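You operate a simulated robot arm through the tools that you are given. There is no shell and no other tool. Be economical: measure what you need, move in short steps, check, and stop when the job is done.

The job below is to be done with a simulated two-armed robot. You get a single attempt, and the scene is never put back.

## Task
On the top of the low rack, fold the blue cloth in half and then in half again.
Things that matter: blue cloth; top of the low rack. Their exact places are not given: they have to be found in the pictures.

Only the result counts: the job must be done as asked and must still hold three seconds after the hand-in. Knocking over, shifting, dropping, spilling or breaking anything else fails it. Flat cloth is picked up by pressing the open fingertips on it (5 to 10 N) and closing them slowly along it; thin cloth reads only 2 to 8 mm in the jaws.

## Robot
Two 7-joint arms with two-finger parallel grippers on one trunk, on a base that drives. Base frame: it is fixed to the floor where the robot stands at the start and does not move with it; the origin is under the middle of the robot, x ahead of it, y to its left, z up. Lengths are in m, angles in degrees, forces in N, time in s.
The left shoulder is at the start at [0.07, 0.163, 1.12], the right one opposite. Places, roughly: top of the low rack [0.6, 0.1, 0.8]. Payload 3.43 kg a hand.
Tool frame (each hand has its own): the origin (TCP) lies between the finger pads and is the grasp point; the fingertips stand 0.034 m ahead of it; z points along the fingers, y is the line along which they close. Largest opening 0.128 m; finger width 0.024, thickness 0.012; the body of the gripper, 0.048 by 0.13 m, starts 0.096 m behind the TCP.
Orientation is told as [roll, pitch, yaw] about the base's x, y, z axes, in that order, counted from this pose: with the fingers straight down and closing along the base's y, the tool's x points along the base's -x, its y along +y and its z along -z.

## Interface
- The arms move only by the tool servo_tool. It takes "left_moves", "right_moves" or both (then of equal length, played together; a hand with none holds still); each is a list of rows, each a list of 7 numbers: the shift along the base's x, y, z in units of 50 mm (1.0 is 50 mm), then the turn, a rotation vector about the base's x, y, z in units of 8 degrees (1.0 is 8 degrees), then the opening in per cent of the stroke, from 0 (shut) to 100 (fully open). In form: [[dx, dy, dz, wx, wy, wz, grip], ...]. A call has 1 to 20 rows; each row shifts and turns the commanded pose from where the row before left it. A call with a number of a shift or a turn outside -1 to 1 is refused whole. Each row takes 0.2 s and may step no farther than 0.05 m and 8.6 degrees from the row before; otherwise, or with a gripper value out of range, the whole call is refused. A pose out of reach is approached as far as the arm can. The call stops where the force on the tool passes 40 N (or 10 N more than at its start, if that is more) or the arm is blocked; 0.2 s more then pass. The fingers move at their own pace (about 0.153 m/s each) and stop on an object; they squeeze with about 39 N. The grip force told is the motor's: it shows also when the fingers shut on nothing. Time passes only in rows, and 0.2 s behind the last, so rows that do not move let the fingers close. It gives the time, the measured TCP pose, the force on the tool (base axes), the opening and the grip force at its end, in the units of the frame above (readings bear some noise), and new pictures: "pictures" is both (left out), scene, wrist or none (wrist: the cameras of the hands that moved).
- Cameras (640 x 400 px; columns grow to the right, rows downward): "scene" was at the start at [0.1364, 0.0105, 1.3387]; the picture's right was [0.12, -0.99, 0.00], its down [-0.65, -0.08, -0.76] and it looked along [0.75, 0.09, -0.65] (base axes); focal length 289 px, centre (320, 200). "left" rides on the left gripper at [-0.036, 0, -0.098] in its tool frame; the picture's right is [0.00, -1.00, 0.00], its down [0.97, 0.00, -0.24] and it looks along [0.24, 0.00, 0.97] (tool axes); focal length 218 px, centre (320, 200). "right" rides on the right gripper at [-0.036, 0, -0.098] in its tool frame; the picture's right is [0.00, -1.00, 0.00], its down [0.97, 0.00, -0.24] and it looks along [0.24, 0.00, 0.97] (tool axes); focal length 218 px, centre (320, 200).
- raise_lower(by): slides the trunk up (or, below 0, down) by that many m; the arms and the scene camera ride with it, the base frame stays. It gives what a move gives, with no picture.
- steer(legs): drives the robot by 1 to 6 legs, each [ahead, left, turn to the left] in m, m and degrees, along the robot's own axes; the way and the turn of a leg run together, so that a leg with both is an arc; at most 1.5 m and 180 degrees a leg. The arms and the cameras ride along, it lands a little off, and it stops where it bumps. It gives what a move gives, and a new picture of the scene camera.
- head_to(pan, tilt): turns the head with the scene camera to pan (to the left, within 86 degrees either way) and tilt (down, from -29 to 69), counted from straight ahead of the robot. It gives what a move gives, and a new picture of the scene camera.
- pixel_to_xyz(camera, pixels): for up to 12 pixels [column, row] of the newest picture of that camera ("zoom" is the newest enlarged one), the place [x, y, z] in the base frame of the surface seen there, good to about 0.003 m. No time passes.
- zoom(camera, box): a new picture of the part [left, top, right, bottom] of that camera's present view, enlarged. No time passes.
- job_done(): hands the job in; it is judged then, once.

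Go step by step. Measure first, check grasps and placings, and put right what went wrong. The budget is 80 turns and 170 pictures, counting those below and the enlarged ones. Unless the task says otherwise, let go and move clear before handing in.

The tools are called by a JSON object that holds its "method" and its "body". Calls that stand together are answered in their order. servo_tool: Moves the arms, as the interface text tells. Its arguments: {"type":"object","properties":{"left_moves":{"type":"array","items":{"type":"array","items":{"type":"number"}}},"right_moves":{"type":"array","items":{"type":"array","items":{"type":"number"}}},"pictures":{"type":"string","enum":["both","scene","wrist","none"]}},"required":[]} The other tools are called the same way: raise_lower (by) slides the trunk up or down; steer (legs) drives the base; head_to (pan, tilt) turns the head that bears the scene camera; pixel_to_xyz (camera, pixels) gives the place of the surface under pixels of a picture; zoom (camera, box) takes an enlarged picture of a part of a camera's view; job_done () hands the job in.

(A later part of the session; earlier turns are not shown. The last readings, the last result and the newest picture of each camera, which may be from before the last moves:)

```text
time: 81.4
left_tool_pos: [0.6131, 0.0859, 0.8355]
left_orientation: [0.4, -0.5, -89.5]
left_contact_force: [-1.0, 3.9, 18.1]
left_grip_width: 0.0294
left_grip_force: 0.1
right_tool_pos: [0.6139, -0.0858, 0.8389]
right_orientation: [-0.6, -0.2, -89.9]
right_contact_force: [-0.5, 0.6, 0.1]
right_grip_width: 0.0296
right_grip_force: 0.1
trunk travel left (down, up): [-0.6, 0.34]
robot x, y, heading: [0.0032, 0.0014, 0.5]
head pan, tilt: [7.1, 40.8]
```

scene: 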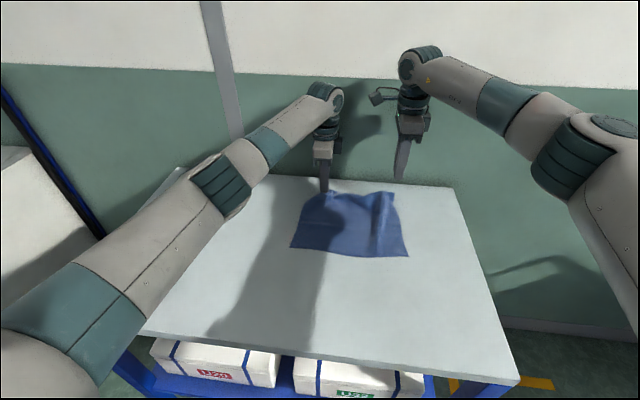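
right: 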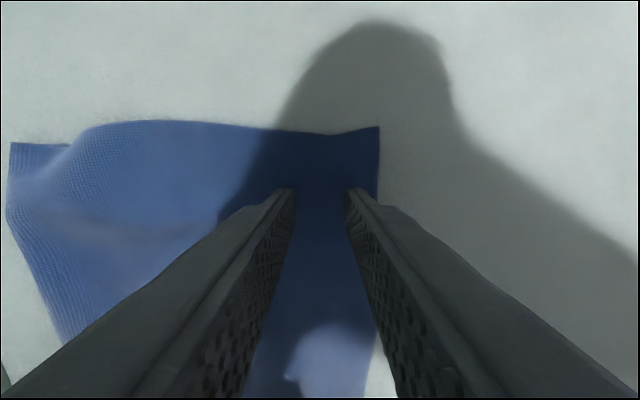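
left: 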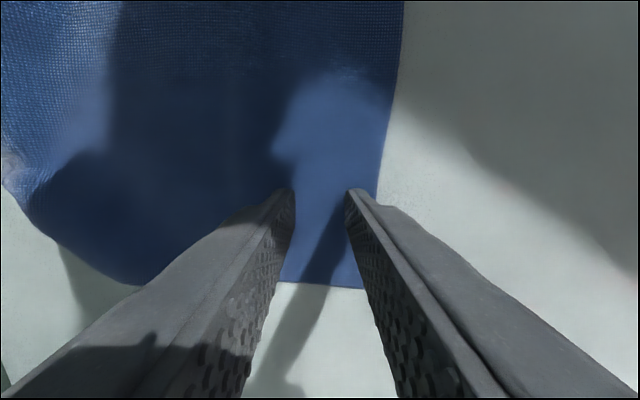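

Placement is good: both outer fingers now sit about 5 mm inside the edge. I ease the left up 1.5 mm, lower the right 4 mm, and close slowly.

{"method": "servo_tool", "body": {"left_moves": [[0, 0, -0.0, 0, 0, 0, 23], [0, 0, -0.02, 0, 0, 0, 23], [0, 0, 0, 0, 0, 0, 23]], "right_moves": [[0, 0, -0.05, 0, 0, 0, 23], [0, 0, -0.04, 0, 0, 0, 23], [0, 0, 0, 0, 0, 0, 23]], "pictures": "none"}}

```text
time: 82.2
left_tool_pos: [0.6119, 0.0874, 0.8364]
left_orientation: [0.5, -0.3, -89.6]
left_contact_force: [3.0, 2.7, 23.3]
left_grip_width: 0.0276
left_grip_force: 0.0
right_tool_pos: [0.6134, -0.0863, 0.8346]
right_orientation: [-0.3, 0.0, -90.1]
right_contact_force: [-0.3, 0.2, 17.8]
right_grip_width: 0.0293
right_grip_force: 0.0
trunk travel left (down, up): [-0.6, 0.34]
robot x, y, heading: [-0.0025, 0.0011, 0.2]
head pan, tilt: [7.1, 40.8]
```

Too firm (23 and 18 N); I ease both up to about 10 N, then close slowly.

{"method": "servo_tool", "body": {"left_moves": [[0, 0, 0.045, 0, 0, 0, 22], [0, 0, 0, 0, 0, 0, 20], [0, 0, 0, 0, 0, 0, 18], [0, 0, 0, 0, 0, 0, 16], [0, 0, 0, 0, 0, 0, 14], [0, 0, 0, 0, 0, 0, 12], [0, 0, 0, 0, 0, 0, 10], [0, 0, 0, 0, 0, 0, 8], [0, 0, 0, 0, 0, 0, 6], [0, 0, 0, 0, 0, 0, 4], [0, 0, 0, 0, 0, 0, 2], [0, 0, 0, 0, 0, 0, 0], [0, 0, 0, 0, 0, 0, 0], [0, 0, 0, 0, 0, 0, 0]], "right_moves": [[0, 0, 0.025, 0, 0, 0, 22], [0, 0, 0, 0, 0, 0, 20], [0, 0, 0, 0, 0, 0, 18], [0, 0, 0, 0, 0, 0, 16], [0, 0, 0, 0, 0, 0, 14], [0, 0, 0, 0, 0, 0, 12], [0, 0, 0, 0, 0, 0, 10], [0, 0, 0, 0, 0, 0, 8], [0, 0, 0, 0, 0, 0, 6], [0, 0, 0, 0, 0, 0, 4], [0, 0, 0, 0, 0, 0, 2], [0, 0, 0, 0, 0, 0, 0], [0, 0, 0, 0, 0, 0, 0], [0, 0, 0, 0, 0, 0, 0]], "pictures": "wrist"}}

```text
time: 85.2
left_tool_pos: [0.6126, 0.0858, 0.8375]
left_orientation: [0.4, -0.3, -89.6]
left_contact_force: [-0.1, 0.5, -0.1]
left_grip_width: 0.0017
left_grip_force: 36.2
right_tool_pos: [0.6134, -0.0873, 0.8357]
right_orientation: [-0.5, -0.3, -90.1]
right_contact_force: [-1.5, 0.6, 31.6]
right_grip_width: 0.002
right_grip_force: 35.8
trunk travel left (down, up): [-0.6, 0.34]
robot x, y, heading: [-0.0001, -0.0002, 0.4]
head pan, tilt: [7.1, 40.8]
```

right: 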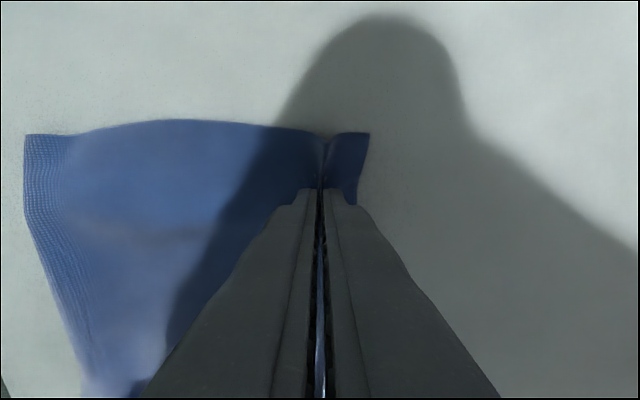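
left: 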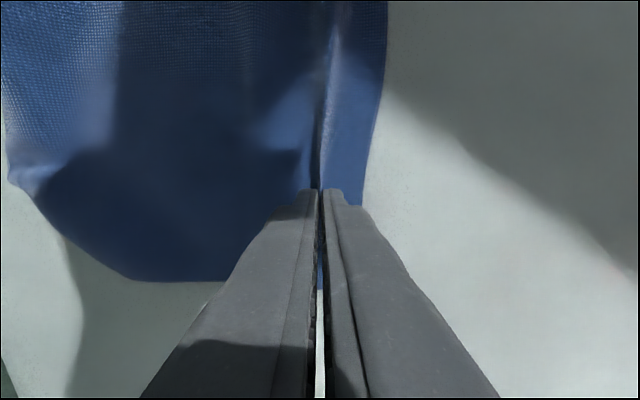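

Both hold (1.7 and 2.0 mm) about 2 cm inside the near edge. I lift straight up so the whole cloth hangs and unrolls.

{"method": "servo_tool", "body": {"left_moves": [[0.05, 0, 0.5, 0, 0, 0, 0], [0.05, 0, 0.5, 0, 0, 0, 0], [0.05, 0, 0.5, 0, 0, 0, 0], [0.05, 0, 0.5, 0, 0, 0, 0], [0.1, 0, 0.5, 0, 0, 0, 0], [0.1, 0, 0.5, 0, 0, 0, 0], [0.1, 0, 0.5, 0, 0, 0, 0], [0.1, 0, 0.5, 0, 0, 0, 0], [0.1, 0, 0.5, 0, 0, 0, 0], [0.1, 0, 0.5, 0, 0, 0, 0], [0, 0, 0.5, 0, 0, 0, 0], [0, 0, 0, 0, 0, 0, 0], [0, 0, 0, 0, 0, 0, 0]], "right_moves": [[0.05, 0, 0.5, 0, 0, 0, 0], [0.05, 0, 0.5, 0, 0, 0, 0], [0.05, 0, 0.5, 0, 0, 0, 0], [0.05, 0, 0.5, 0, 0, 0, 0], [0.1, 0, 0.5, 0, 0, 0, 0], [0.1, 0, 0.5, 0, 0, 0, 0], [0.1, 0, 0.5, 0, 0, 0, 0], [0.1, 0, 0.5, 0, 0, 0, 0], [0.1, 0, 0.5, 0, 0, 0, 0], [0.1, 0, 0.5, 0, 0, 0, 0], [0, 0, 0.5, 0, 0, 0, 0], [0, 0, 0, 0, 0, 0, 0], [0, 0, 0, 0, 0, 0, 0]], "pictures": "scene"}}

```text
time: 88.0
left_tool_pos: [0.6532, 0.0873, 1.1092]
left_orientation: [0.1, -0.3, -89.6]
left_contact_force: [-0.9, 0.0, -0.8]
left_grip_width: 0.0018
left_grip_force: 36.3
right_tool_pos: [0.6545, -0.082, 1.1089]
right_orientation: [-0.7, -0.2, -90.0]
right_contact_force: [-0.3, -0.4, 0.0]
right_grip_width: 0.0019
right_grip_force: 36.7
trunk travel left (down, up): [-0.6, 0.34]
robot x, y, heading: [-0.0009, -0.0036, 0.1]
head pan, tilt: [7.1, 40.8]
```

scene: 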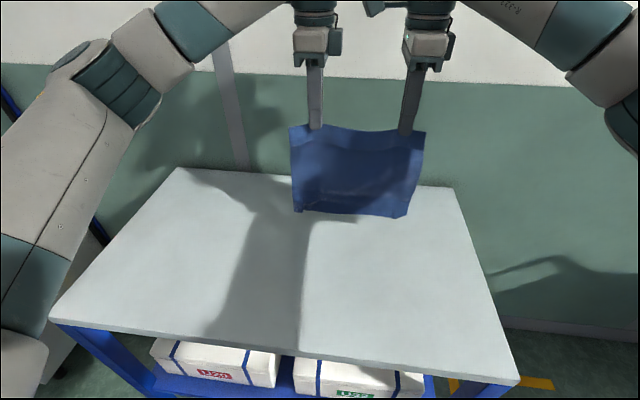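

The whole cloth hangs freely from both hands. I zoom and measure the hanging edges.

{"method": "zoom", "body": {"camera": "scene", "box": [260, 100, 460, 230]}}

{"method": "pixel_to_xyz", "body": {"camera": "scene", "pixels": [[298, 209], [350, 213], [402, 215], [350, 190], [350, 160], [350, 140], [295, 130], [420, 135], [320, 130], [405, 132]]}}

```text
3.08 times, centred on (360, 165) of scene
```

zoom: 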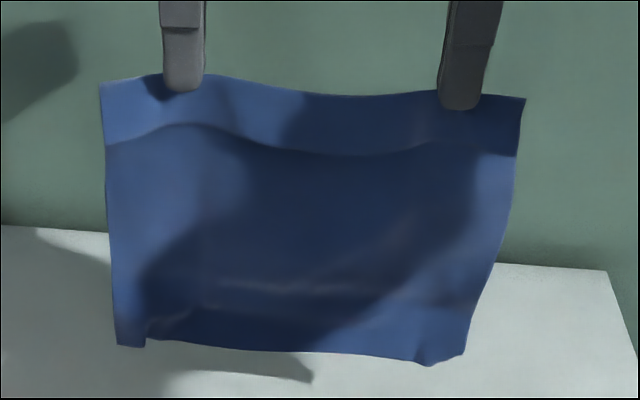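

```text
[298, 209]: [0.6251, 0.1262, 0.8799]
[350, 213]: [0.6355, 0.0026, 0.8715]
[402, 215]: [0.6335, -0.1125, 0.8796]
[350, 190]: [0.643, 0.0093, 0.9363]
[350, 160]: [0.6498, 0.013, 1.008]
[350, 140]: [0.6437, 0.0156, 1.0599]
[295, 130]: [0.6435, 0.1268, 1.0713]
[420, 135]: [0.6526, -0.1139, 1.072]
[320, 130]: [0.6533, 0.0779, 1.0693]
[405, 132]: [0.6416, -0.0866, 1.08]
```

The cloth hangs well, with its near-edge flap on the robot side (z 1.07) and the far edge hanging at z≈0.875. I set the far edge down near x≈0.605, then lay half of it by moving away from the robot while lowering, so that folding back toward the robot leaves the flap pointing the right way.

{"method": "servo_tool", "body": {"left_moves": [[-0.15, 0, -0.48, 0, 0, 0, 0], [-0.15, 0, -0.48, 0, 0, 0, 0], [-0.15, 0, -0.48, 0, 0, 0, 0], [0, 0, 0, 0, 0, 0, 0], [0.26, 0, -0.29, 0, 0, 0, 0], [0.26, 0, -0.29, 0, 0, 0, 0], [0.26, 0, -0.29, 0, 0, 0, 0], [0.26, 0, -0.29, 0, 0, 0, 0], [0.26, 0, -0.29, 0, 0, 0, 0], [0.26, 0, -0.29, 0, 0, 0, 0], [0.26, 0, -0.29, 0, 0, 0, 0], [0.26, 0, -0.29, 0, 0, 0, 0], [0, 0, 0, 0, 0, 0, 0]], "right_moves": [[-0.15, 0, -0.48, 0, 0, 0, 0], [-0.15, 0, -0.48, 0, 0, 0, 0], [-0.15, 0, -0.48, 0, 0, 0, 0], [0, 0, 0, 0, 0, 0, 0], [0.26, 0, -0.29, 0, 0, 0, 0], [0.26, 0, -0.29, 0, 0, 0, 0], [0.26, 0, -0.29, 0, 0, 0, 0], [0.26, 0, -0.29, 0, 0, 0, 0], [0.26, 0, -0.29, 0, 0, 0, 0], [0.26, 0, -0.29, 0, 0, 0, 0], [0.26, 0, -0.29, 0, 0, 0, 0], [0.26, 0, -0.29, 0, 0, 0, 0], [0, 0, 0, 0, 0, 0, 0]], "pictures": "none"}}

{"method": "zoom", "body": {"camera": "scene", "box": [260, 150, 460, 280]}}

{"method": "pixel_to_xyz", "body": {"camera": "zoom", "pixels": [[100, 200], [330, 200], [330, 150], [330, 250], [330, 300], [330, 100], [150, 230], [450, 250]]}}

```text
time: 90.8
left_tool_pos: [0.7365, 0.0858, 0.9232]
left_orientation: [0.3, -0.4, -89.6]
left_contact_force: [-0.1, -0.6, 0.1]
left_grip_width: 0.0019
left_grip_force: 36.0
right_tool_pos: [0.7368, -0.0859, 0.9185]
right_orientation: [-0.6, -0.1, -90.2]
right_contact_force: [-0.3, -0.5, 0.1]
right_grip_width: 0.0018
right_grip_force: 36.7
trunk travel left (down, up): [-0.6, 0.34]
robot x, y, heading: [-0.0029, -0.0013, 0.4]
head pan, tilt: [7.1, 40.8]
```

```text
3.08 times, centred on (360, 215) of scene
```

zoom: 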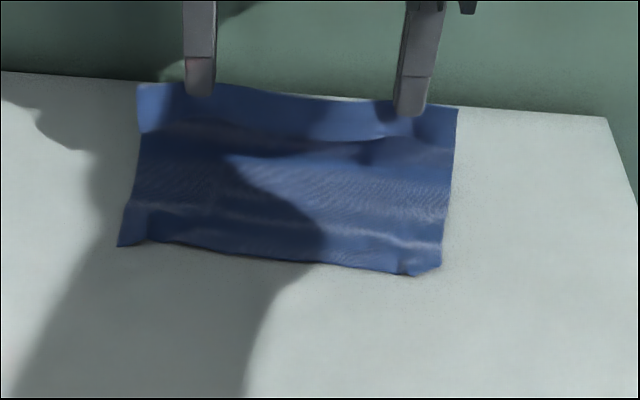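

```text
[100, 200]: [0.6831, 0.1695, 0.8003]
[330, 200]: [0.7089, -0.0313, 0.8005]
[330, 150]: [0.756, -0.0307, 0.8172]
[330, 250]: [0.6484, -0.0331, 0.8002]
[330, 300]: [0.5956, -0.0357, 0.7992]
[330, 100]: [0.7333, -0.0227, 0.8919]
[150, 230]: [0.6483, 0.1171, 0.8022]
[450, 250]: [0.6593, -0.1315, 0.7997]
```

The far edge lies at x≈0.632 and the sheet rises near x≈0.755, just about half. Now I fold back toward the robot, down to just above the bottom layer, tilting the hands to −40°.

{"method": "servo_tool", "body": {"left_moves": [[-0.19, 0, -0.13, 0, -0.55, 0, 0], [-0.19, 0, -0.13, 0, -0.55, 0, 0], [-0.19, 0, -0.13, 0, -0.55, 0, 0], [-0.18, 0, -0.16, 0, -0.55, 0, 0], [-0.18, 0, -0.16, 0, -0.55, 0, 0], [-0.18, 0, -0.16, 0, -0.55, 0, 0], [-0.12, 0, -0.19, 0, -0.55, 0, 0], [-0.12, 0, -0.19, 0, -0.55, 0, 0], [-0.12, 0, -0.19, 0, -0.55, 0, 0], [0, 0, 0, 0, 0, 0, 0]], "right_moves": [[-0.19, 0, -0.13, 0, -0.55, 0, 0], [-0.19, 0, -0.13, 0, -0.55, 0, 0], [-0.19, 0, -0.13, 0, -0.55, 0, 0], [-0.18, 0, -0.16, 0, -0.55, 0, 0], [-0.18, 0, -0.16, 0, -0.55, 0, 0], [-0.18, 0, -0.16, 0, -0.55, 0, 0], [-0.12, 0, -0.17, 0, -0.55, 0, 0], [-0.12, 0, -0.17, 0, -0.55, 0, 0], [-0.12, 0, -0.17, 0, -0.55, 0, 0], [0, 0, 0, 0, 0, 0, 0]], "pictures": "wrist"}}

{"method": "zoom", "body": {"camera": "scene", "box": [260, 150, 460, 280]}}

{"method": "pixel_to_xyz", "body": {"camera": "zoom", "pixels": [[300, 140], [300, 165], [300, 185], [300, 205], [300, 225], [300, 245], [300, 255], [430, 160], [140, 140]]}}

```text
time: 93.0
left_tool_pos: [0.6619, 0.0867, 0.8505]
left_orientation: [40.0, -0.6, -90.0]
left_contact_force: [0.2, 0.4, 0.5]
left_grip_width: 0.0018
left_grip_force: 36.6
right_tool_pos: [0.6624, -0.0876, 0.8508]
right_orientation: [39.0, -0.2, -90.2]
right_contact_force: [0.2, 0.9, -0.9]
right_grip_width: 0.002
right_grip_force: 36.6
trunk travel left (down, up): [-0.6, 0.34]
robot x, y, heading: [-0.0001, -0.0016, 0.2]
head pan, tilt: [7.1, 40.8]
```

right: 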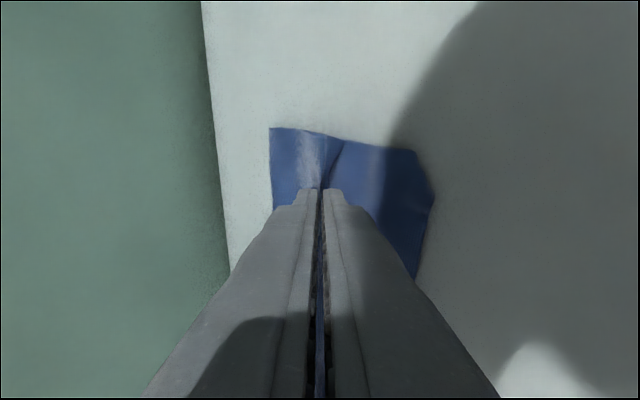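
left: 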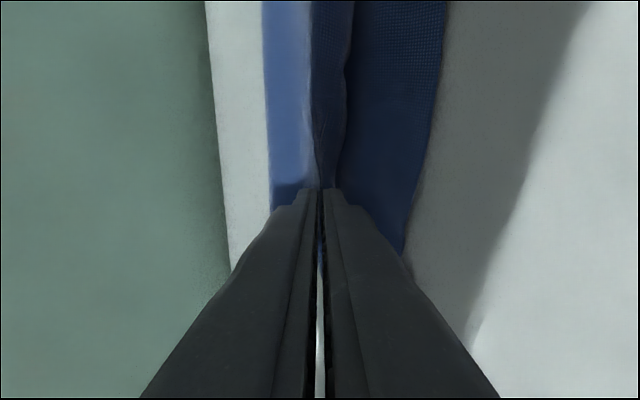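

```text
3.08 times, centred on (360, 215) of scene
```

zoom: 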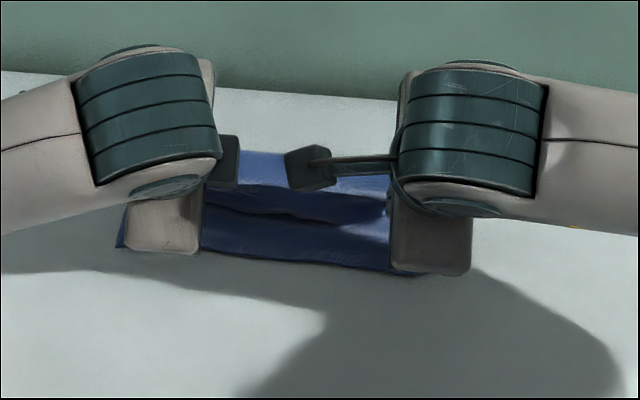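

```text
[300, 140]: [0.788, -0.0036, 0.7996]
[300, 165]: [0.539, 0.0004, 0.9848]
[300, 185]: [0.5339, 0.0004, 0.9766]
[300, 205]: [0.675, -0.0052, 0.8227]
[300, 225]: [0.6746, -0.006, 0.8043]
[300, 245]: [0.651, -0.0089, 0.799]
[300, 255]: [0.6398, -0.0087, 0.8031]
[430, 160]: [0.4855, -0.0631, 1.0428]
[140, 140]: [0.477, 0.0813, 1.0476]
```

The flap hangs on the robot side with its edge at x≈0.675, over the bottom layer whose edge is at 0.637. I measure the fold crest to decide on the last pull.

{"method": "pixel_to_xyz", "body": {"camera": "right", "pixels": [[274, 150], [300, 150], [318, 165], [335, 155], [345, 160], [380, 170], [428, 200], [410, 155]]}}

{"method": "pixel_to_xyz", "body": {"camera": "left", "pixels": [[266, 60], [290, 60], [312, 100], [330, 100], [345, 100], [370, 100], [432, 100], [405, 230]]}}

```text
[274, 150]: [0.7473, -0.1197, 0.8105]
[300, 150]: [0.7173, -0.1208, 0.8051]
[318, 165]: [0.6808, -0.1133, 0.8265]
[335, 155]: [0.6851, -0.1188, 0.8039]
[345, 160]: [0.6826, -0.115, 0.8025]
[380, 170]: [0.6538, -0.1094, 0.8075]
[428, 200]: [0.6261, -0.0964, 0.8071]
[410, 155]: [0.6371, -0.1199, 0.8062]
```

```text
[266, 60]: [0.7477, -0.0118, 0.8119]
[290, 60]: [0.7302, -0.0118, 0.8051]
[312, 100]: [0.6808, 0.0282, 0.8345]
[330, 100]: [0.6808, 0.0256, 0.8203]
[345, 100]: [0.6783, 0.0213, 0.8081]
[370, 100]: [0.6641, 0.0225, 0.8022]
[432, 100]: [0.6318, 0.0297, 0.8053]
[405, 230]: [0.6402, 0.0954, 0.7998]
```

Crest is at x≈0.748 and the pinch at 0.68, so the flap will reach about 0.64, matching the bottom edge. I pull 5 mm more, open gently and back the hands out along the fingers.

{"method": "servo_tool", "body": {"left_moves": [[-0.1, 0, -0.05, 0, 0, 0, 0], [0, 0, 0, 0, 0, 0, 0], [0, 0, 0.04, 0, 0, 0, 8], [0, 0, 0.04, 0, 0, 0, 18], [-0.13, 0, 0.15, 0, 0, 0, 24], [-0.3, 0, 0.36, 0, 0, 0, 24], [-0.4, 0, 0.6, 0, 0.5, 0, 24], [-0.2, 0.3, 0.8, 0, 0.8, 0, 24], [0, 0.5, 0.8, 0, 0.8, 0, 24], [0, 0.7, 0.6, 0, 0.8, 0, 24], [0, 0.7, 0.4, 0, 0.8, 0, 24], [0, 0, 0, 0, 0.8, 0, 24]], "right_moves": [[-0.1, 0, -0.05, 0, 0, 0, 0], [0, 0, 0, 0, 0, 0, 0], [0, 0, 0.04, 0, 0, 0, 8], [0, 0, 0.04, 0, 0, 0, 18], [-0.13, 0, 0.15, 0, 0, 0, 24], [-0.3, 0, 0.36, 0, 0, 0, 24], [-0.4, 0, 0.6, 0, 0.5, 0, 24], [-0.2, -0.3, 0.8, 0, 0.8, 0, 24], [0, -0.5, 0.8, 0, 0.8, 0, 24], [0, -0.7, 0.6, 0, 0.8, 0, 24], [0, -0.7, 0.4, 0, 0.8, 0, 24], [0, 0, 0, 0, 0.8, 0, 24]], "pictures": "none"}}

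{"method": "zoom", "body": {"camera": "scene", "box": [270, 160, 430, 264]}}

```text
time: 95.6
left_tool_pos: [0.6056, 0.1971, 1.038]
left_orientation: [3.6, -0.4, -89.6]
left_contact_force: [0.8, 0.5, 0.1]
left_grip_width: 0.0305
left_grip_force: 0.1
right_tool_pos: [0.6084, -0.1979, 1.037]
right_orientation: [2.6, -0.1, -90.0]
right_contact_force: [0.7, 0.5, -0.6]
right_grip_width: 0.0307
right_grip_force: 0.0
trunk travel left (down, up): [-0.6, 0.34]
robot x, y, heading: [0.0022, 0.0006, 0.3]
head pan, tilt: [7.1, 40.8]
```

```text
3.85 times, centred on (350, 212) of scene
```

zoom: 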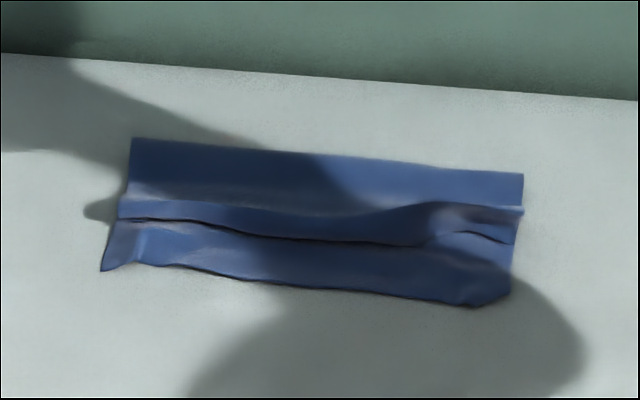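

A proper fold now: top edge runs from (120,220) to (515,242), bottom edge from (103,270) to (500,303). I measure the mismatch and the remaining ridge.

{"method": "pixel_to_xyz", "body": {"camera": "zoom", "pixels": [[134, 142], [520, 178], [320, 160], [104, 268], [320, 286], [475, 302], [124, 217], [320, 238], [512, 240], [320, 205], [440, 210], [190, 205]]}}

```text
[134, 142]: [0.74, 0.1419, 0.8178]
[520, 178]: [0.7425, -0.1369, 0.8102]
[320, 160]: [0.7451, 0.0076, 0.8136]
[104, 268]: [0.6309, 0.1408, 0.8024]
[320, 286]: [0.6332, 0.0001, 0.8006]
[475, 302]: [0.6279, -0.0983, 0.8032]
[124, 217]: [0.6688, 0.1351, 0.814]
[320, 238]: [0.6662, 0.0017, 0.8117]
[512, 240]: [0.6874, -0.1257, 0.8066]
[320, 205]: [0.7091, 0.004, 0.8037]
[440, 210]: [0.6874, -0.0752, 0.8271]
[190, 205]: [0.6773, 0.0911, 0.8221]
```

The top edge falls about 35 mm short (x 0.667–0.687 against 0.632) because slack stands in the ridge. I'll smooth it by pressing lightly with closed fingertips and dragging toward the robot; first I bring them just above.

{"method": "servo_tool", "body": {"left_moves": [[0.278, -0.428, -0.75, 0, 0.45, 0, 0], [0.278, -0.428, -0.75, 0, 0, 0, 0], [0.278, -0.428, -0.75, 0, 0, 0, 0], [0.278, -0.428, -0.75, 0, 0, 0, 0], [0.278, -0.428, -0.7, 0, 0, 0, 0], [0, 0, -0.15, 0, 0, 0, 0], [0, 0, -0.06, 0, 0, 0, 0], [0, 0, 0, 0, 0, 0, 0]], "right_moves": [[0.326, 0.432, -0.75, 0, 0.33, 0, 0], [0.326, 0.432, -0.75, 0, 0, 0, 0], [0.326, 0.432, -0.75, 0, 0, 0, 0], [0.326, 0.432, -0.75, 0, 0, 0, 0], [0.326, 0.432, -0.7, 0, 0, 0, 0], [0, 0, -0.15, 0, 0, 0, 0], [0, 0, -0.06, 0, 0, 0, 0], [0, 0, 0, 0, 0, 0, 0]], "pictures": "none"}}

```text
time: 97.4
left_tool_pos: [0.675, 0.0902, 0.8395]
left_orientation: [0.2, -0.3, -89.7]
left_contact_force: [-0.7, 1.0, 0.2]
left_grip_width: 0.0
left_grip_force: 32.4
right_tool_pos: [0.6854, -0.089, 0.8432]
right_orientation: [0.3, -0.2, -90.1]
right_contact_force: [0.4, -0.4, 0.4]
right_grip_width: 0.0
right_grip_force: 33.0
trunk travel left (down, up): [-0.6, 0.34]
robot x, y, heading: [-0.0036, 0.0046, 0.3]
head pan, tilt: [7.1, 40.8]
```

Tips are just touching. I press lightly and drag 32–42 mm toward the robot, then lift and look.

{"method": "servo_tool", "body": {"left_moves": [[-0.02, 0, -0.04, 0, 0, 0, 0], [-0.1, 0, 0, 0, 0, 0, 0], [-0.1, 0, 0, 0, 0, 0, 0], [-0.1, 0, 0, 0, 0, 0, 0], [-0.1, 0, 0, 0, 0, 0, 0], [-0.1, 0, 0, 0, 0, 0, 0], [-0.1, 0, 0, 0, 0, 0, 0], [0, 0, 0.3, 0, 0, 0, 0], [0, 0.3, 0.8, 0, 0, 0, 0], [0, 0.5, 0.8, 0, 0, 0, 0], [0, 0.5, 0.6, 0, 0, 0, 0]], "right_moves": [[-0.02, 0, -0.1, 0, 0, 0, 0], [-0.14, 0, -0.02, 0, 0, 0, 0], [-0.14, 0, 0, 0, 0, 0, 0], [-0.14, 0, 0, 0, 0, 0, 0], [-0.14, 0, 0, 0, 0, 0, 0], [-0.14, 0, 0, 0, 0, 0, 0], [-0.14, 0, 0, 0, 0, 0, 0], [0, 0, 0.3, 0, 0, 0, 0], [0, -0.3, 0.8, 0, 0, 0, 0], [0, -0.5, 0.8, 0, 0, 0, 0], [0, -0.5, 0.6, 0, 0, 0, 0]], "pictures": "none"}}

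{"method": "zoom", "body": {"camera": "scene", "box": [270, 160, 430, 264]}}

{"method": "pixel_to_xyz", "body": {"camera": "zoom", "pixels": [[134, 142], [520, 178], [320, 160], [104, 268], [320, 286], [475, 302], [124, 230], [320, 250], [512, 260], [320, 205], [440, 215]]}}

```text
time: 99.8
left_tool_pos: [0.6448, 0.1531, 0.9629]
left_orientation: [0.3, -0.2, -89.7]
left_contact_force: [-0.5, 0.0, 0.6]
left_grip_width: 0.0
left_grip_force: 33.0
right_tool_pos: [0.6448, -0.1551, 0.9603]
right_orientation: [0.5, -0.3, -89.9]
right_contact_force: [-0.4, 0.5, 0.2]
right_grip_width: 0.0
right_grip_force: 33.6
trunk travel left (down, up): [-0.6, 0.34]
robot x, y, heading: [0.0004, 0.0026, 0.6]
head pan, tilt: [7.1, 40.8]
```

```text
3.85 times, centred on (350, 212) of scene
```

zoom: 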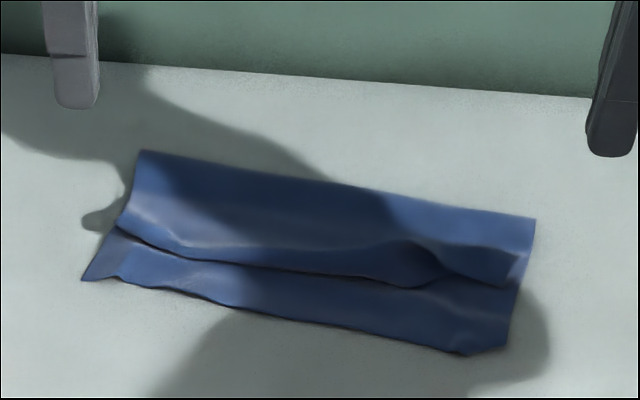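

```text
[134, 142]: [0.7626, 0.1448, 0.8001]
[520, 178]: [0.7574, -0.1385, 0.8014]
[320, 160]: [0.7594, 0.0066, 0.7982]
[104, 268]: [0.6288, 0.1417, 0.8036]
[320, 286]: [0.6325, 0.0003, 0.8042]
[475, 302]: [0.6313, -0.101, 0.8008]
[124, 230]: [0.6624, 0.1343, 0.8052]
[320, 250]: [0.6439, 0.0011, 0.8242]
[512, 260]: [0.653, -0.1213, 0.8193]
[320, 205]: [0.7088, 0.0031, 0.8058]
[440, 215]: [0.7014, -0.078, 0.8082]
```

The drag moved both layers together; the overlap is a bit short but it is a sound half fold (edges about 30 mm apart, no rollback). I leave it and prepare the second fold: left hand clears away, right hand turns to close along y and goes over the left end; I also measure the strip's corners.

{"method": "pixel_to_xyz", "body": {"camera": "zoom", "pixels": [[143, 155], [531, 222], [86, 277], [495, 345], [120, 228], [515, 280], [130, 190], [105, 260], [330, 190], [300, 265], [285, 315]]}}

{"method": "servo_tool", "body": {"left_moves": [[0, 0.8, 0.3, 0, 0, 0, 0], [0, 0.8, 0.3, 0, 0, 0, 0], [-0.2, 0.8, 0.3, 0, 0, 0, 0], [-0.2, 0.8, 0.3, 0, 0, 0, 0], [-0.2, 0.8, 0.3, 0, 0, 0, 0], [-0.2, 0.4, 0.3, 0, 0, 0, 0], [0, 0, 0, 0, 0, 0, 0], [0, 0, 0, 0, 0, 0, 0], [0, 0, 0, 0, 0, 0, 0], [0, 0, 0, 0, 0, 0, 0], [0, 0, 0, 0, 0, 0, 0], [0, 0, 0, 0, 0, 0, 0], [0, 0, 0, 0, 0, 0, 0]], "right_moves": [[0.067, 0, 0, 0, 0, 1, 23], [0.067, 0, 0, 0, 0, 1, 23], [0.067, 0.3, 0, 0, 0, 1, 23], [0.067, 0.4, 0, 0, 0, 1, 23], [0.067, 0.5, 0, 0, 0, 1, 23], [0.067, 0.6, 0, 0, 0, 1, 23], [0.067, 0.6, 0, 0, 0, 1, 23], [0.067, 0.6, 0, 0, 0, 1, 23], [0.067, 0.6, 0, 0, 0, 1, 23], [0.067, 0.6, 0, 0, 0, 1, 23], [0.067, 0.5, -0.2, 0, 0, 1, 23], [0.067, 0.4, -0.2, 0, 0, 0.25, 23], [0, 0, 0, 0, 0, 0, 23]]}}

```text
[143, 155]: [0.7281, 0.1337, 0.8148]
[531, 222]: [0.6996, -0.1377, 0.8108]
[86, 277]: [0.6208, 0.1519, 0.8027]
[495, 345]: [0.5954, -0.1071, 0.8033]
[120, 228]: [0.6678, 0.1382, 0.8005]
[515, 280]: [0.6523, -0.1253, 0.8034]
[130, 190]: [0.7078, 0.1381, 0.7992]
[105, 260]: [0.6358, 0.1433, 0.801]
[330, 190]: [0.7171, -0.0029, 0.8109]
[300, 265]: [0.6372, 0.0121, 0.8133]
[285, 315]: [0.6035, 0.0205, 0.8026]
```

```text
time: 102.6
left_tool_pos: [0.6013, 0.3725, 1.0549]
left_orientation: [0.1, -0.3, -89.6]
left_contact_force: [-0.1, -0.1, 0.6]
left_grip_width: 0.0
left_grip_force: 33.6
right_tool_pos: [0.6864, 0.1005, 0.9421]
right_orientation: [0.3, -0.2, 0.0]
right_contact_force: [0.2, -0.7, 0.2]
right_grip_width: 0.0293
right_grip_force: 0.1
trunk travel left (down, up): [-0.6, 0.34]
robot x, y, heading: [-0.0026, -0.0014, 0.1]
head pan, tilt: [7.1, 40.8]
```

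scene: 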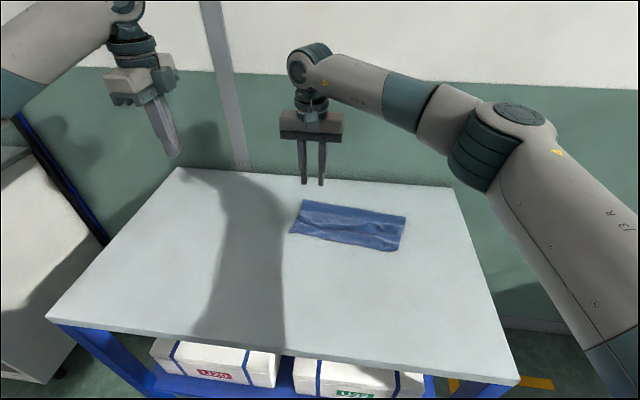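
right: 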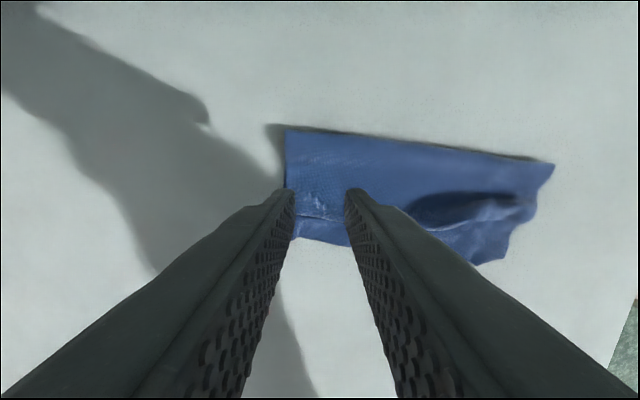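
left: 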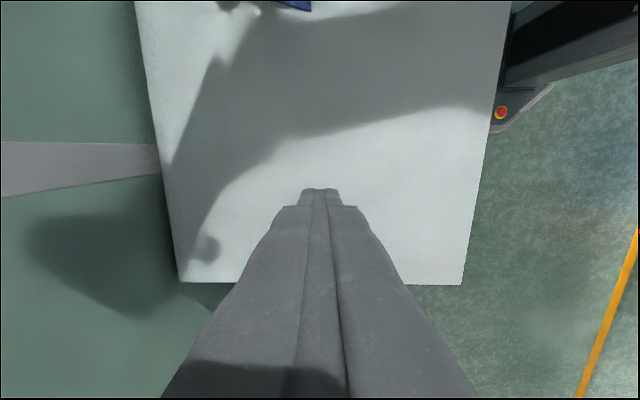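

The strip's left end runs from (0.728, 0.134) to (0.621, 0.152). I lower the right hand at x≈0.688, y≈0.108 onto both layers.

{"method": "servo_tool", "body": {"right_moves": [[0.03, 0.15, -0.8, 0, 0, 0, 23], [0, 0, -0.8, 0, 0, 0, 23], [0, 0, -0.42, 0, 0, 0, 23], [0, 0, -0.1, 0, 0, 0, 23], [0, 0, -0.04, 0, 0, 0, 23], [0, 0, 0, 0, 0, 0, 23]], "pictures": "wrist"}}

```text
time: 104.0
left_tool_pos: [0.6, 0.3717, 1.0568]
left_orientation: [0.4, -0.3, -89.6]
left_contact_force: [-1.4, 0.4, 0.0]
left_grip_width: 0.0
left_grip_force: 33.6
right_tool_pos: [0.6843, 0.1072, 0.8366]
right_orientation: [0.4, -0.5, -0.1]
right_contact_force: [0.3, -0.2, 22.5]
right_grip_width: 0.0293
right_grip_force: 0.0
trunk travel left (down, up): [-0.6, 0.34]
robot x, y, heading: [-0.0004, 0.0029, 0.5]
head pan, tilt: [7.1, 40.8]
```

right: 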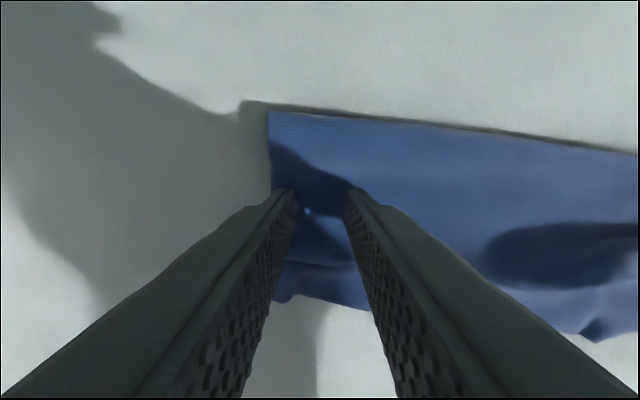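

Pressing 22 N with the outer finger just inside the end edge; for two layers I keep about 18 N and close slowly.

{"method": "servo_tool", "body": {"right_moves": [[0, 0, 0.015, 0, 0, 0, 22], [0, 0, 0, 0, 0, 0, 20], [0, 0, 0, 0, 0, 0, 18], [0, 0, 0, 0, 0, 0, 16], [0, 0, 0, 0, 0, 0, 14], [0, 0, 0, 0, 0, 0, 12], [0, 0, 0, 0, 0, 0, 10], [0, 0, 0, 0, 0, 0, 8], [0, 0, 0, 0, 0, 0, 6], [0, 0, 0, 0, 0, 0, 4], [0, 0, 0, 0, 0, 0, 2], [0, 0, 0, 0, 0, 0, 0], [0, 0, 0, 0, 0, 0, 0], [0, 0, 0, 0, 0, 0, 0], [0, -0.05, 0.3, 0, 0, 0, 0], [0, -0.1, 0.4, 0, 0, 0, 0], [0, -0.1, 0.4, 0, 0, 0, 0], [0, 0, 0, 0, 0, 0, 0]], "pictures": "wrist"}}

{"method": "zoom", "body": {"camera": "scene", "box": [270, 160, 430, 264]}}

```text
time: 107.8
left_tool_pos: [0.6025, 0.3716, 1.0558]
left_orientation: [0.2, -0.3, -89.7]
left_contact_force: [-0.2, -0.3, -0.2]
left_grip_width: 0.0
left_grip_force: 32.8
right_tool_pos: [0.6867, 0.097, 0.8875]
right_orientation: [0.2, -0.1, 0.0]
right_contact_force: [0.8, 0.4, -1.4]
right_grip_width: 0.003
right_grip_force: 37.3
trunk travel left (down, up): [-0.6, 0.34]
robot x, y, heading: [-0.0005, 0.0059, 0.0]
head pan, tilt: [7.1, 40.8]
```

right: 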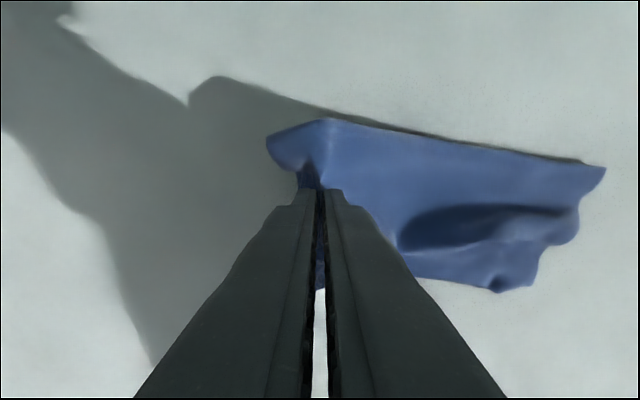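

```text
3.85 times, centred on (350, 212) of scene
```

zoom: 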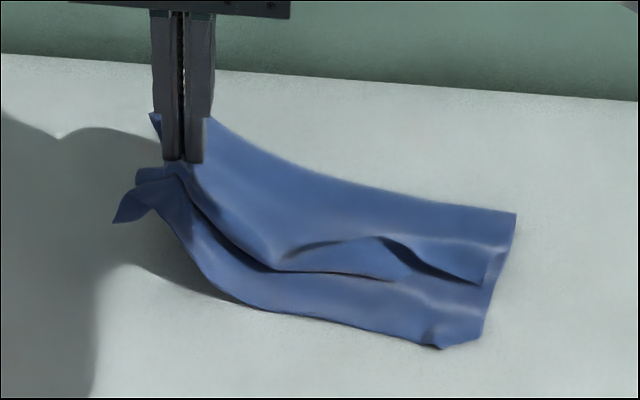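

Both layers are lifted together (3.0 mm) with the flap on the +y side. As with the first fold, I lift the strip fully so it hangs, drifting right as it rises.

{"method": "servo_tool", "body": {"right_moves": [[0, -0.2, 0.4, 0, 0, 0, 0], [0, -0.25, 0.4, 0, 0, 0, 0], [0, -0.3, 0.4, 0, 0, 0, 0], [0, -0.3, 0.4, 0, 0, 0, 0], [0, -0.3, 0.4, 0, 0, 0, 0], [0, -0.3, 0.4, 0, 0, 0, 0], [0, -0.3, 0.4, 0, 0, 0, 0], [0, -0.3, 0.4, 0, 0, 0, 0], [0, -0.3, 0.4, 0, 0, 0, 0], [0, -0.3, 0.4, 0, 0, 0, 0], [0, 0, 0, 0, 0, 0, 0], [0, 0, 0, 0, 0, 0, 0]], "pictures": "none"}}

{"method": "zoom", "body": {"camera": "scene", "box": [270, 90, 470, 240]}}

{"method": "pixel_to_xyz", "body": {"camera": "zoom", "pixels": [[320, 60], [320, 100], [320, 150], [320, 200], [320, 250], [320, 300], [280, 300], [360, 300]]}}

```text
time: 110.4
left_tool_pos: [0.602, 0.3725, 1.0542]
left_orientation: [0.3, -0.3, -89.6]
left_contact_force: [0.2, 0.1, 1.1]
left_grip_width: 0.0001
left_grip_force: 32.9
right_tool_pos: [0.6872, -0.0492, 1.092]
right_orientation: [0.2, -0.2, -0.2]
right_contact_force: [0.2, -0.1, -0.5]
right_grip_width: 0.0031
right_grip_force: 38.1
trunk travel left (down, up): [-0.6, 0.34]
robot x, y, heading: [-0.0019, -0.0008, 0.3]
head pan, tilt: [7.1, 40.8]
```

```text
2.67 times, centred on (370, 165) of scene
```

zoom: 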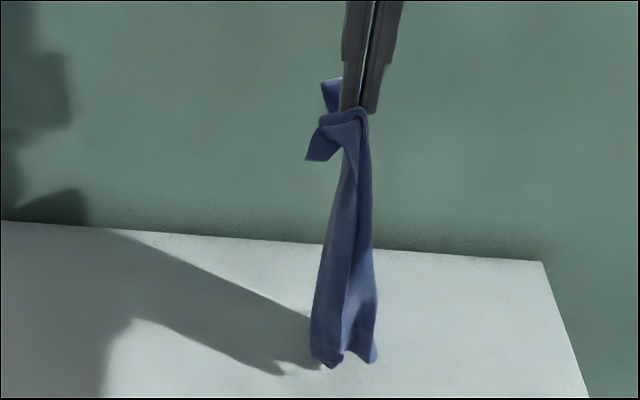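

```text
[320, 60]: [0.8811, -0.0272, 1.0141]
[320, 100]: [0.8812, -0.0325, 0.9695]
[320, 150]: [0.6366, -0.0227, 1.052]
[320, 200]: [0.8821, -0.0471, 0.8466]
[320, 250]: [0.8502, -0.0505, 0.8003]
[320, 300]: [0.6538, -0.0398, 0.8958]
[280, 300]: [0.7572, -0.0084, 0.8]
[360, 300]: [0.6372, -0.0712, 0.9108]
```

The strip hangs edge-on with the flap on the left. I shift a little left, set its lower end down and lay half of it by moving right while lowering.

{"method": "servo_tool", "body": {"right_moves": [[0, 0.3, -0.1, 0, 0, 0, 0], [0, 0.3, -0.1, 0, 0, 0, 0], [0, 0.2, -0.1, 0, 0, 0, 0], [0, 0, -0.3, 0, 0, 0, 0], [0, -0.28, -0.25, 0, 0, 0, 0], [0, -0.28, -0.25, 0, 0, 0, 0], [0, -0.28, -0.25, 0, 0, 0, 0], [0, -0.28, -0.25, 0, 0, 0, 0], [0, -0.28, -0.25, 0, 0, 0, 0], [0, -0.28, -0.25, 0, 0, 0, 0], [0, -0.28, -0.25, 0, 0, 0, 0], [0, -0.28, -0.25, 0, 0, 0, 0], [0, -0.28, -0.25, 0, 0, 0, 0], [0, 0, 0, 0, 0, 0, 0]], "pictures": "wrist"}}

{"method": "zoom", "body": {"camera": "scene", "box": [290, 140, 470, 270]}}

{"method": "pixel_to_xyz", "body": {"camera": "zoom", "pixels": [[150, 250], [200, 200], [200, 250], [250, 200], [250, 250], [300, 200], [300, 250], [350, 200], [350, 250], [400, 200], [400, 250]]}}

```text
time: 113.4
left_tool_pos: [0.6017, 0.3737, 1.0551]
left_orientation: [0.2, -0.4, -89.5]
left_contact_force: [-0.2, 0.3, 0.5]
left_grip_width: 0.0
left_grip_force: 32.7
right_tool_pos: [0.6882, -0.1318, 0.9462]
right_orientation: [0.2, -0.2, 0.0]
right_contact_force: [-0.4, -0.1, 0.1]
right_grip_width: 0.0031
right_grip_force: 38.0
trunk travel left (down, up): [-0.6, 0.34]
robot x, y, heading: [-0.0014, 0.0004, 0.1]
head pan, tilt: [7.1, 40.8]
```

right: 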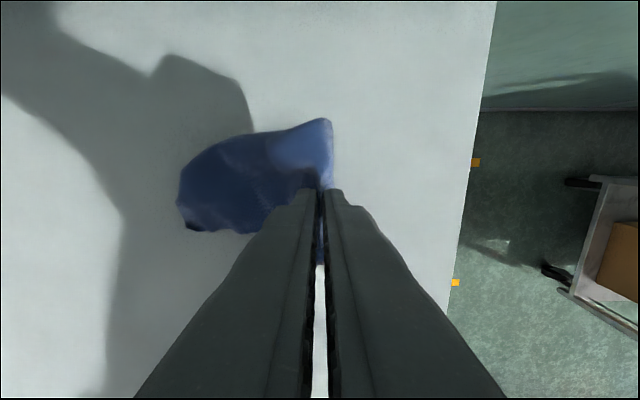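

```text
3.08 times, centred on (380, 205) of scene
```

zoom: 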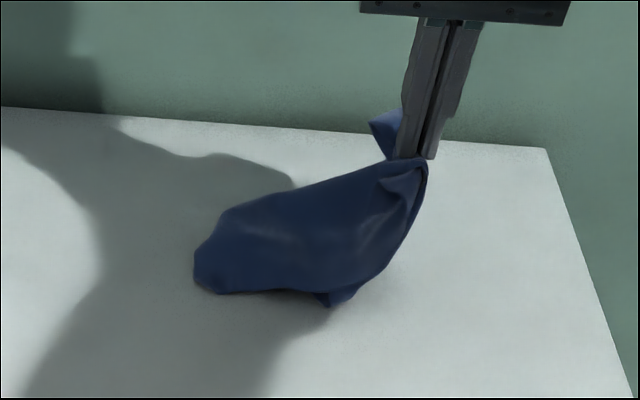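

```text
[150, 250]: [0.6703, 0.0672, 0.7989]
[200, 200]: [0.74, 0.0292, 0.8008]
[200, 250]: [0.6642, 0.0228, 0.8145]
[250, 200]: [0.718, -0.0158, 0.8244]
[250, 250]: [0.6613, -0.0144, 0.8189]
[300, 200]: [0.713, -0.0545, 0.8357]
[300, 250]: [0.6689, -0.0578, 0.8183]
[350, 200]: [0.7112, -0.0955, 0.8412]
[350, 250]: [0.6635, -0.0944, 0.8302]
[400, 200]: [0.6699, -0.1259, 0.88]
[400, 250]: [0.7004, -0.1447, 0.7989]
```

The lower half is laid with its end near y≈0.03. I lay a bit more to the right, then fold back left over it with the hand tilting.

{"method": "servo_tool", "body": {"right_moves": [[0, -0.3, -0.33, 0, 0, 0, 0], [0, -0.3, -0.33, 0, 0, 0, 0], [0, 0.35, 0.12, -0.375, 0, 0, 0], [0, 0.4, 0.08, -0.375, 0, 0, 0], [0, 0.4, 0, -0.375, 0, 0, 0], [0, 0.4, -0.1, -0.375, 0, 0, 0], [0, 0.4, -0.15, -0.375, 0, 0, 0], [0, 0.35, -0.25, -0.375, 0, 0, 0], [0, 0.35, -0.3, -0.375, 0, 0, 0], [0, 0.3, -0.3, -0.375, 0, 0, 0], [0, 0, 0, 0, 0, 0, 0]], "pictures": "wrist"}}

{"method": "zoom", "body": {"camera": "scene", "box": [290, 140, 470, 270]}}

```text
time: 115.8
left_tool_pos: [0.602, 0.3704, 1.0556]
left_orientation: [0.2, -0.3, -89.6]
left_contact_force: [-0.1, -0.7, -0.9]
left_grip_width: 0.0
left_grip_force: 33.3
right_tool_pos: [0.6871, -0.0145, 0.872]
right_orientation: [-23.7, -0.2, 0.0]
right_contact_force: [0.2, -0.2, -0.1]
right_grip_width: 0.0033
right_grip_force: 37.6
trunk travel left (down, up): [-0.6, 0.34]
robot x, y, heading: [-0.0026, 0.0027, 0.3]
head pan, tilt: [7.1, 40.8]
```

right: 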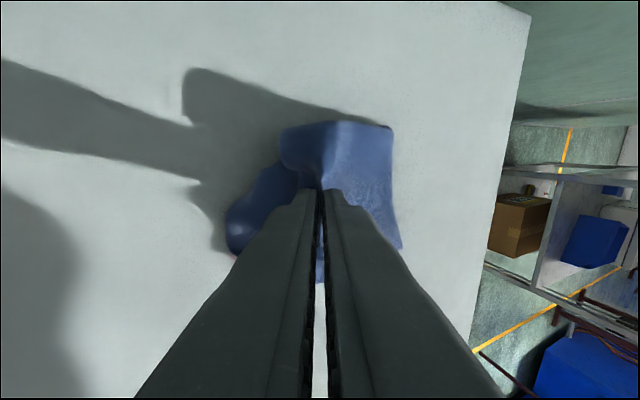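

```text
3.08 times, centred on (380, 205) of scene
```

zoom: 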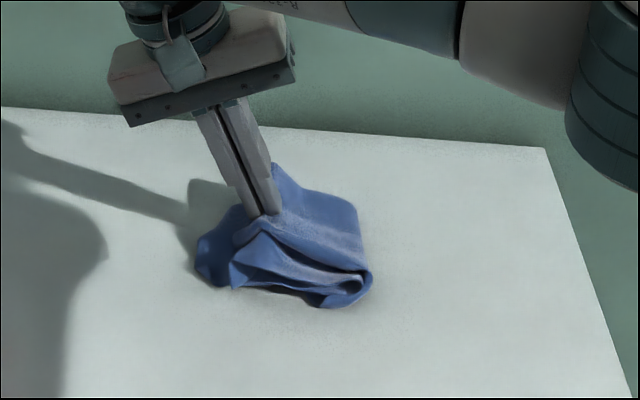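

The second fold is in place, with the crest on the right and layers stacked. I lower, move slightly left, open gently and back out along the fingers.

{"method": "servo_tool", "body": {"right_moves": [[0, 0.15, -0.2, 0, 0, 0, 0], [0, 0.1, -0.1, 0, 0, 0, 0], [0, 0, 0, 0, 0, 0, 0], [0, 0, 0.03, 0, 0, 0, 8], [0, 0, 0.03, 0, 0, 0, 18], [0, 0.1, 0.2, 0, 0, 0, 24], [0, 0.2, 0.45, 0, 0, 0, 24], [0, 0.2, 0.6, 0.5, 0, 0, 24], [0, 0, 0.8, 0.8, 0, 0, 24], [0, -0.3, 0.8, 0.8, 0, 0, 24], [0, -0.8, 0.4, 0.8, 0, 0, 24], [0, -0.9, 0, 0, 0, 0, 24], [0, -0.9, 0, 0, 0, 0, 24], [0, -0.9, 0, 0, 0, 0, 24]], "pictures": "wrist"}}

{"method": "zoom", "body": {"camera": "scene", "box": [290, 160, 430, 264]}}

{"method": "pixel_to_xyz", "body": {"camera": "zoom", "pixels": [[150, 200], [200, 200], [250, 200], [300, 200], [350, 200], [250, 150], [250, 250], [300, 150], [300, 250], [200, 250]]}}

```text
time: 118.8
left_tool_pos: [0.6021, 0.37, 1.0552]
left_orientation: [0.1, -0.2, -89.7]
left_contact_force: [-0.6, -0.5, 0.4]
left_grip_width: 0.0
left_grip_force: 32.7
right_tool_pos: [0.6848, -0.1691, 1.0169]
right_orientation: [-0.4, -0.2, 0.0]
right_contact_force: [0.0, -0.8, -0.1]
right_grip_width: 0.0308
right_grip_force: 0.1
trunk travel left (down, up): [-0.6, 0.34]
robot x, y, heading: [0.001, 0.0006, 0.4]
head pan, tilt: [7.1, 40.8]
```

right: 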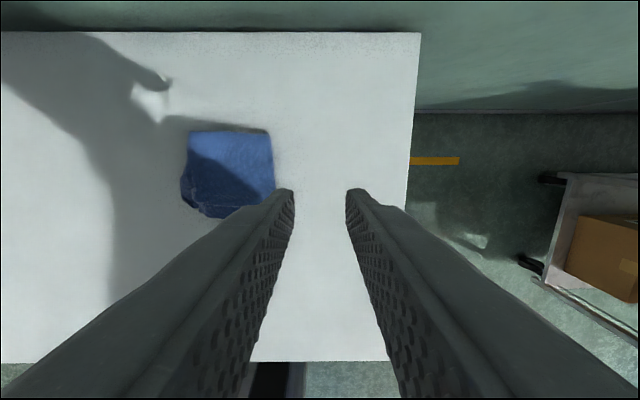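

```text
3.85 times, centred on (360, 212) of scene
```

zoom: 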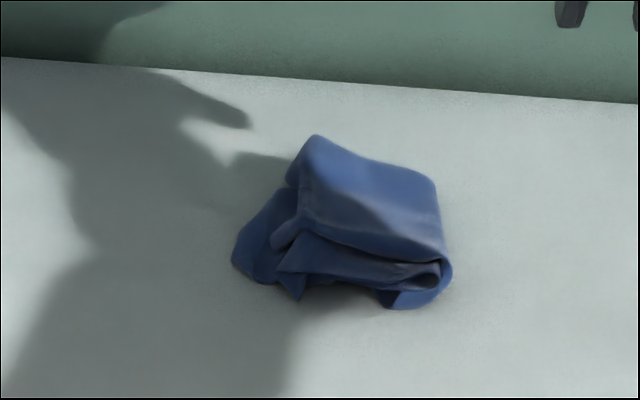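

```text
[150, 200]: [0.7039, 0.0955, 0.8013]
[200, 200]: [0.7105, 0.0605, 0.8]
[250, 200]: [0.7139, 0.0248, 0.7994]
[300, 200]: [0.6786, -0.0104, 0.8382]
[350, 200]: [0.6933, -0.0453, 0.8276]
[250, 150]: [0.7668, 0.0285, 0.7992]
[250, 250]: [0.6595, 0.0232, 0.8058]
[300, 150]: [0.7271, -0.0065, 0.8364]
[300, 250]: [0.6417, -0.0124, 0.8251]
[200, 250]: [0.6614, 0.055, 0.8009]
```

The cloth is a neat quarter packet, x 0.62–0.73, y −0.10 to 0.03, but puffy (z up to 0.838). I press it down gently once with spread fingertips.

{"method": "servo_tool", "body": {"right_moves": [[0, 0.72, 0, 0, 0, 0, 50], [0, 0.72, -0.3, 0, 0, 0, 50], [0, 0.72, -0.5, 0, 0, 0, 50], [0, 0.72, -0.6, 0, 0, 0, 50], [0, 0, -0.8, 0, 0, 0, 50], [0, 0, -0.5, 0, 0, 0, 50], [0, 0, -0.2, 0, 0, 0, 50], [0, 0, -0.15, 0, 0, 0, 50], [0, 0, -0.15, 0, 0, 0, 50], [0, 0, -0.1, 0, 0, 0, 50], [0, 0, 0, 0, 0, 0, 50], [0, 0, 0, 0, 0, 0, 50]], "pictures": "none"}}

{"method": "zoom", "body": {"camera": "scene", "box": [290, 160, 430, 264]}}

```text
time: 121.4
left_tool_pos: [0.602, 0.3723, 1.0547]
left_orientation: [0.1, -0.4, -89.6]
left_contact_force: [-0.1, 0.1, -0.2]
left_grip_width: 0.0
left_grip_force: 33.3
right_tool_pos: [0.6874, -0.0225, 0.8557]
right_orientation: [-0.6, -0.2, -0.1]
right_contact_force: [0.2, 0.8, 0.0]
right_grip_width: 0.064
right_grip_force: 0.1
trunk travel left (down, up): [-0.6, 0.34]
robot x, y, heading: [0.0001, 0.0052, 0.4]
head pan, tilt: [7.1, 40.8]
```

```text
3.85 times, centred on (360, 212) of scene
5 turns are left
```

zoom: 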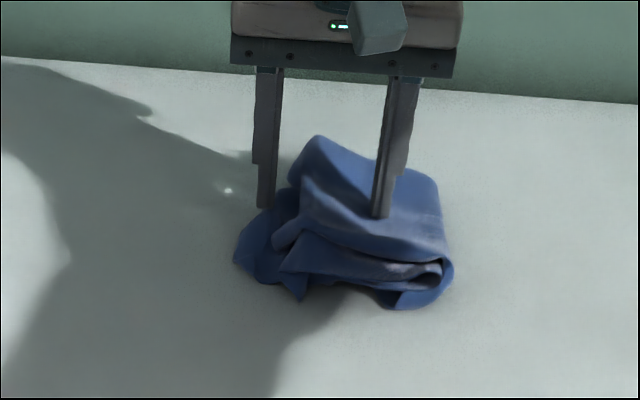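

The fingers rest on the packet with little force. I press 10 mm further, then lift straight up and clear.

{"method": "servo_tool", "body": {"right_moves": [[0, 0, -0.1, 0, 0, 0, 50], [0, 0, -0.1, 0, 0, 0, 50], [0, 0, 0, 0, 0, 0, 50], [0, 0, 0.3, 0, 0, 0, 50], [0, 0, 0.8, 0, 0, 0, 50], [0, 0, 0.9, 0, 0, 0, 50], [0, -0.3, 0.9, 0, 0, 0, 50], [0, -0.9, 0, 0, 0, 0, 50], [0, -0.9, 0, 0, 0, 0, 50], [0, -0.9, 0, 0, 0, 0, 50]], "pictures": "none"}}

{"method": "zoom", "body": {"camera": "scene", "box": [290, 160, 430, 264]}}

```text
time: 123.6
left_tool_pos: [0.6027, 0.3709, 1.0559]
left_orientation: [0.4, -0.3, -89.5]
left_contact_force: [-0.3, 0.1, -0.6]
left_grip_width: 0.0
left_grip_force: 33.0
right_tool_pos: [0.6894, -0.1727, 0.9911]
right_orientation: [-0.4, -0.2, 0.0]
right_contact_force: [0.0, -1.1, -0.3]
right_grip_width: 0.064
right_grip_force: 0.2
trunk travel left (down, up): [-0.6, 0.34]
robot x, y, heading: [-0.0002, -0.0001, 0.4]
head pan, tilt: [7.1, 40.8]
```

```text
3.85 times, centred on (360, 212) of scene
4 turns are left
```

zoom: 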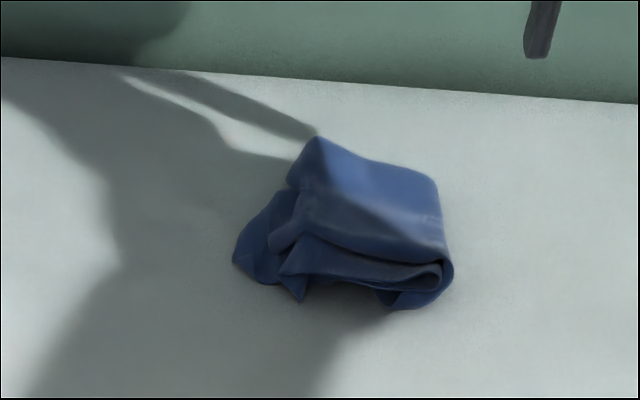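

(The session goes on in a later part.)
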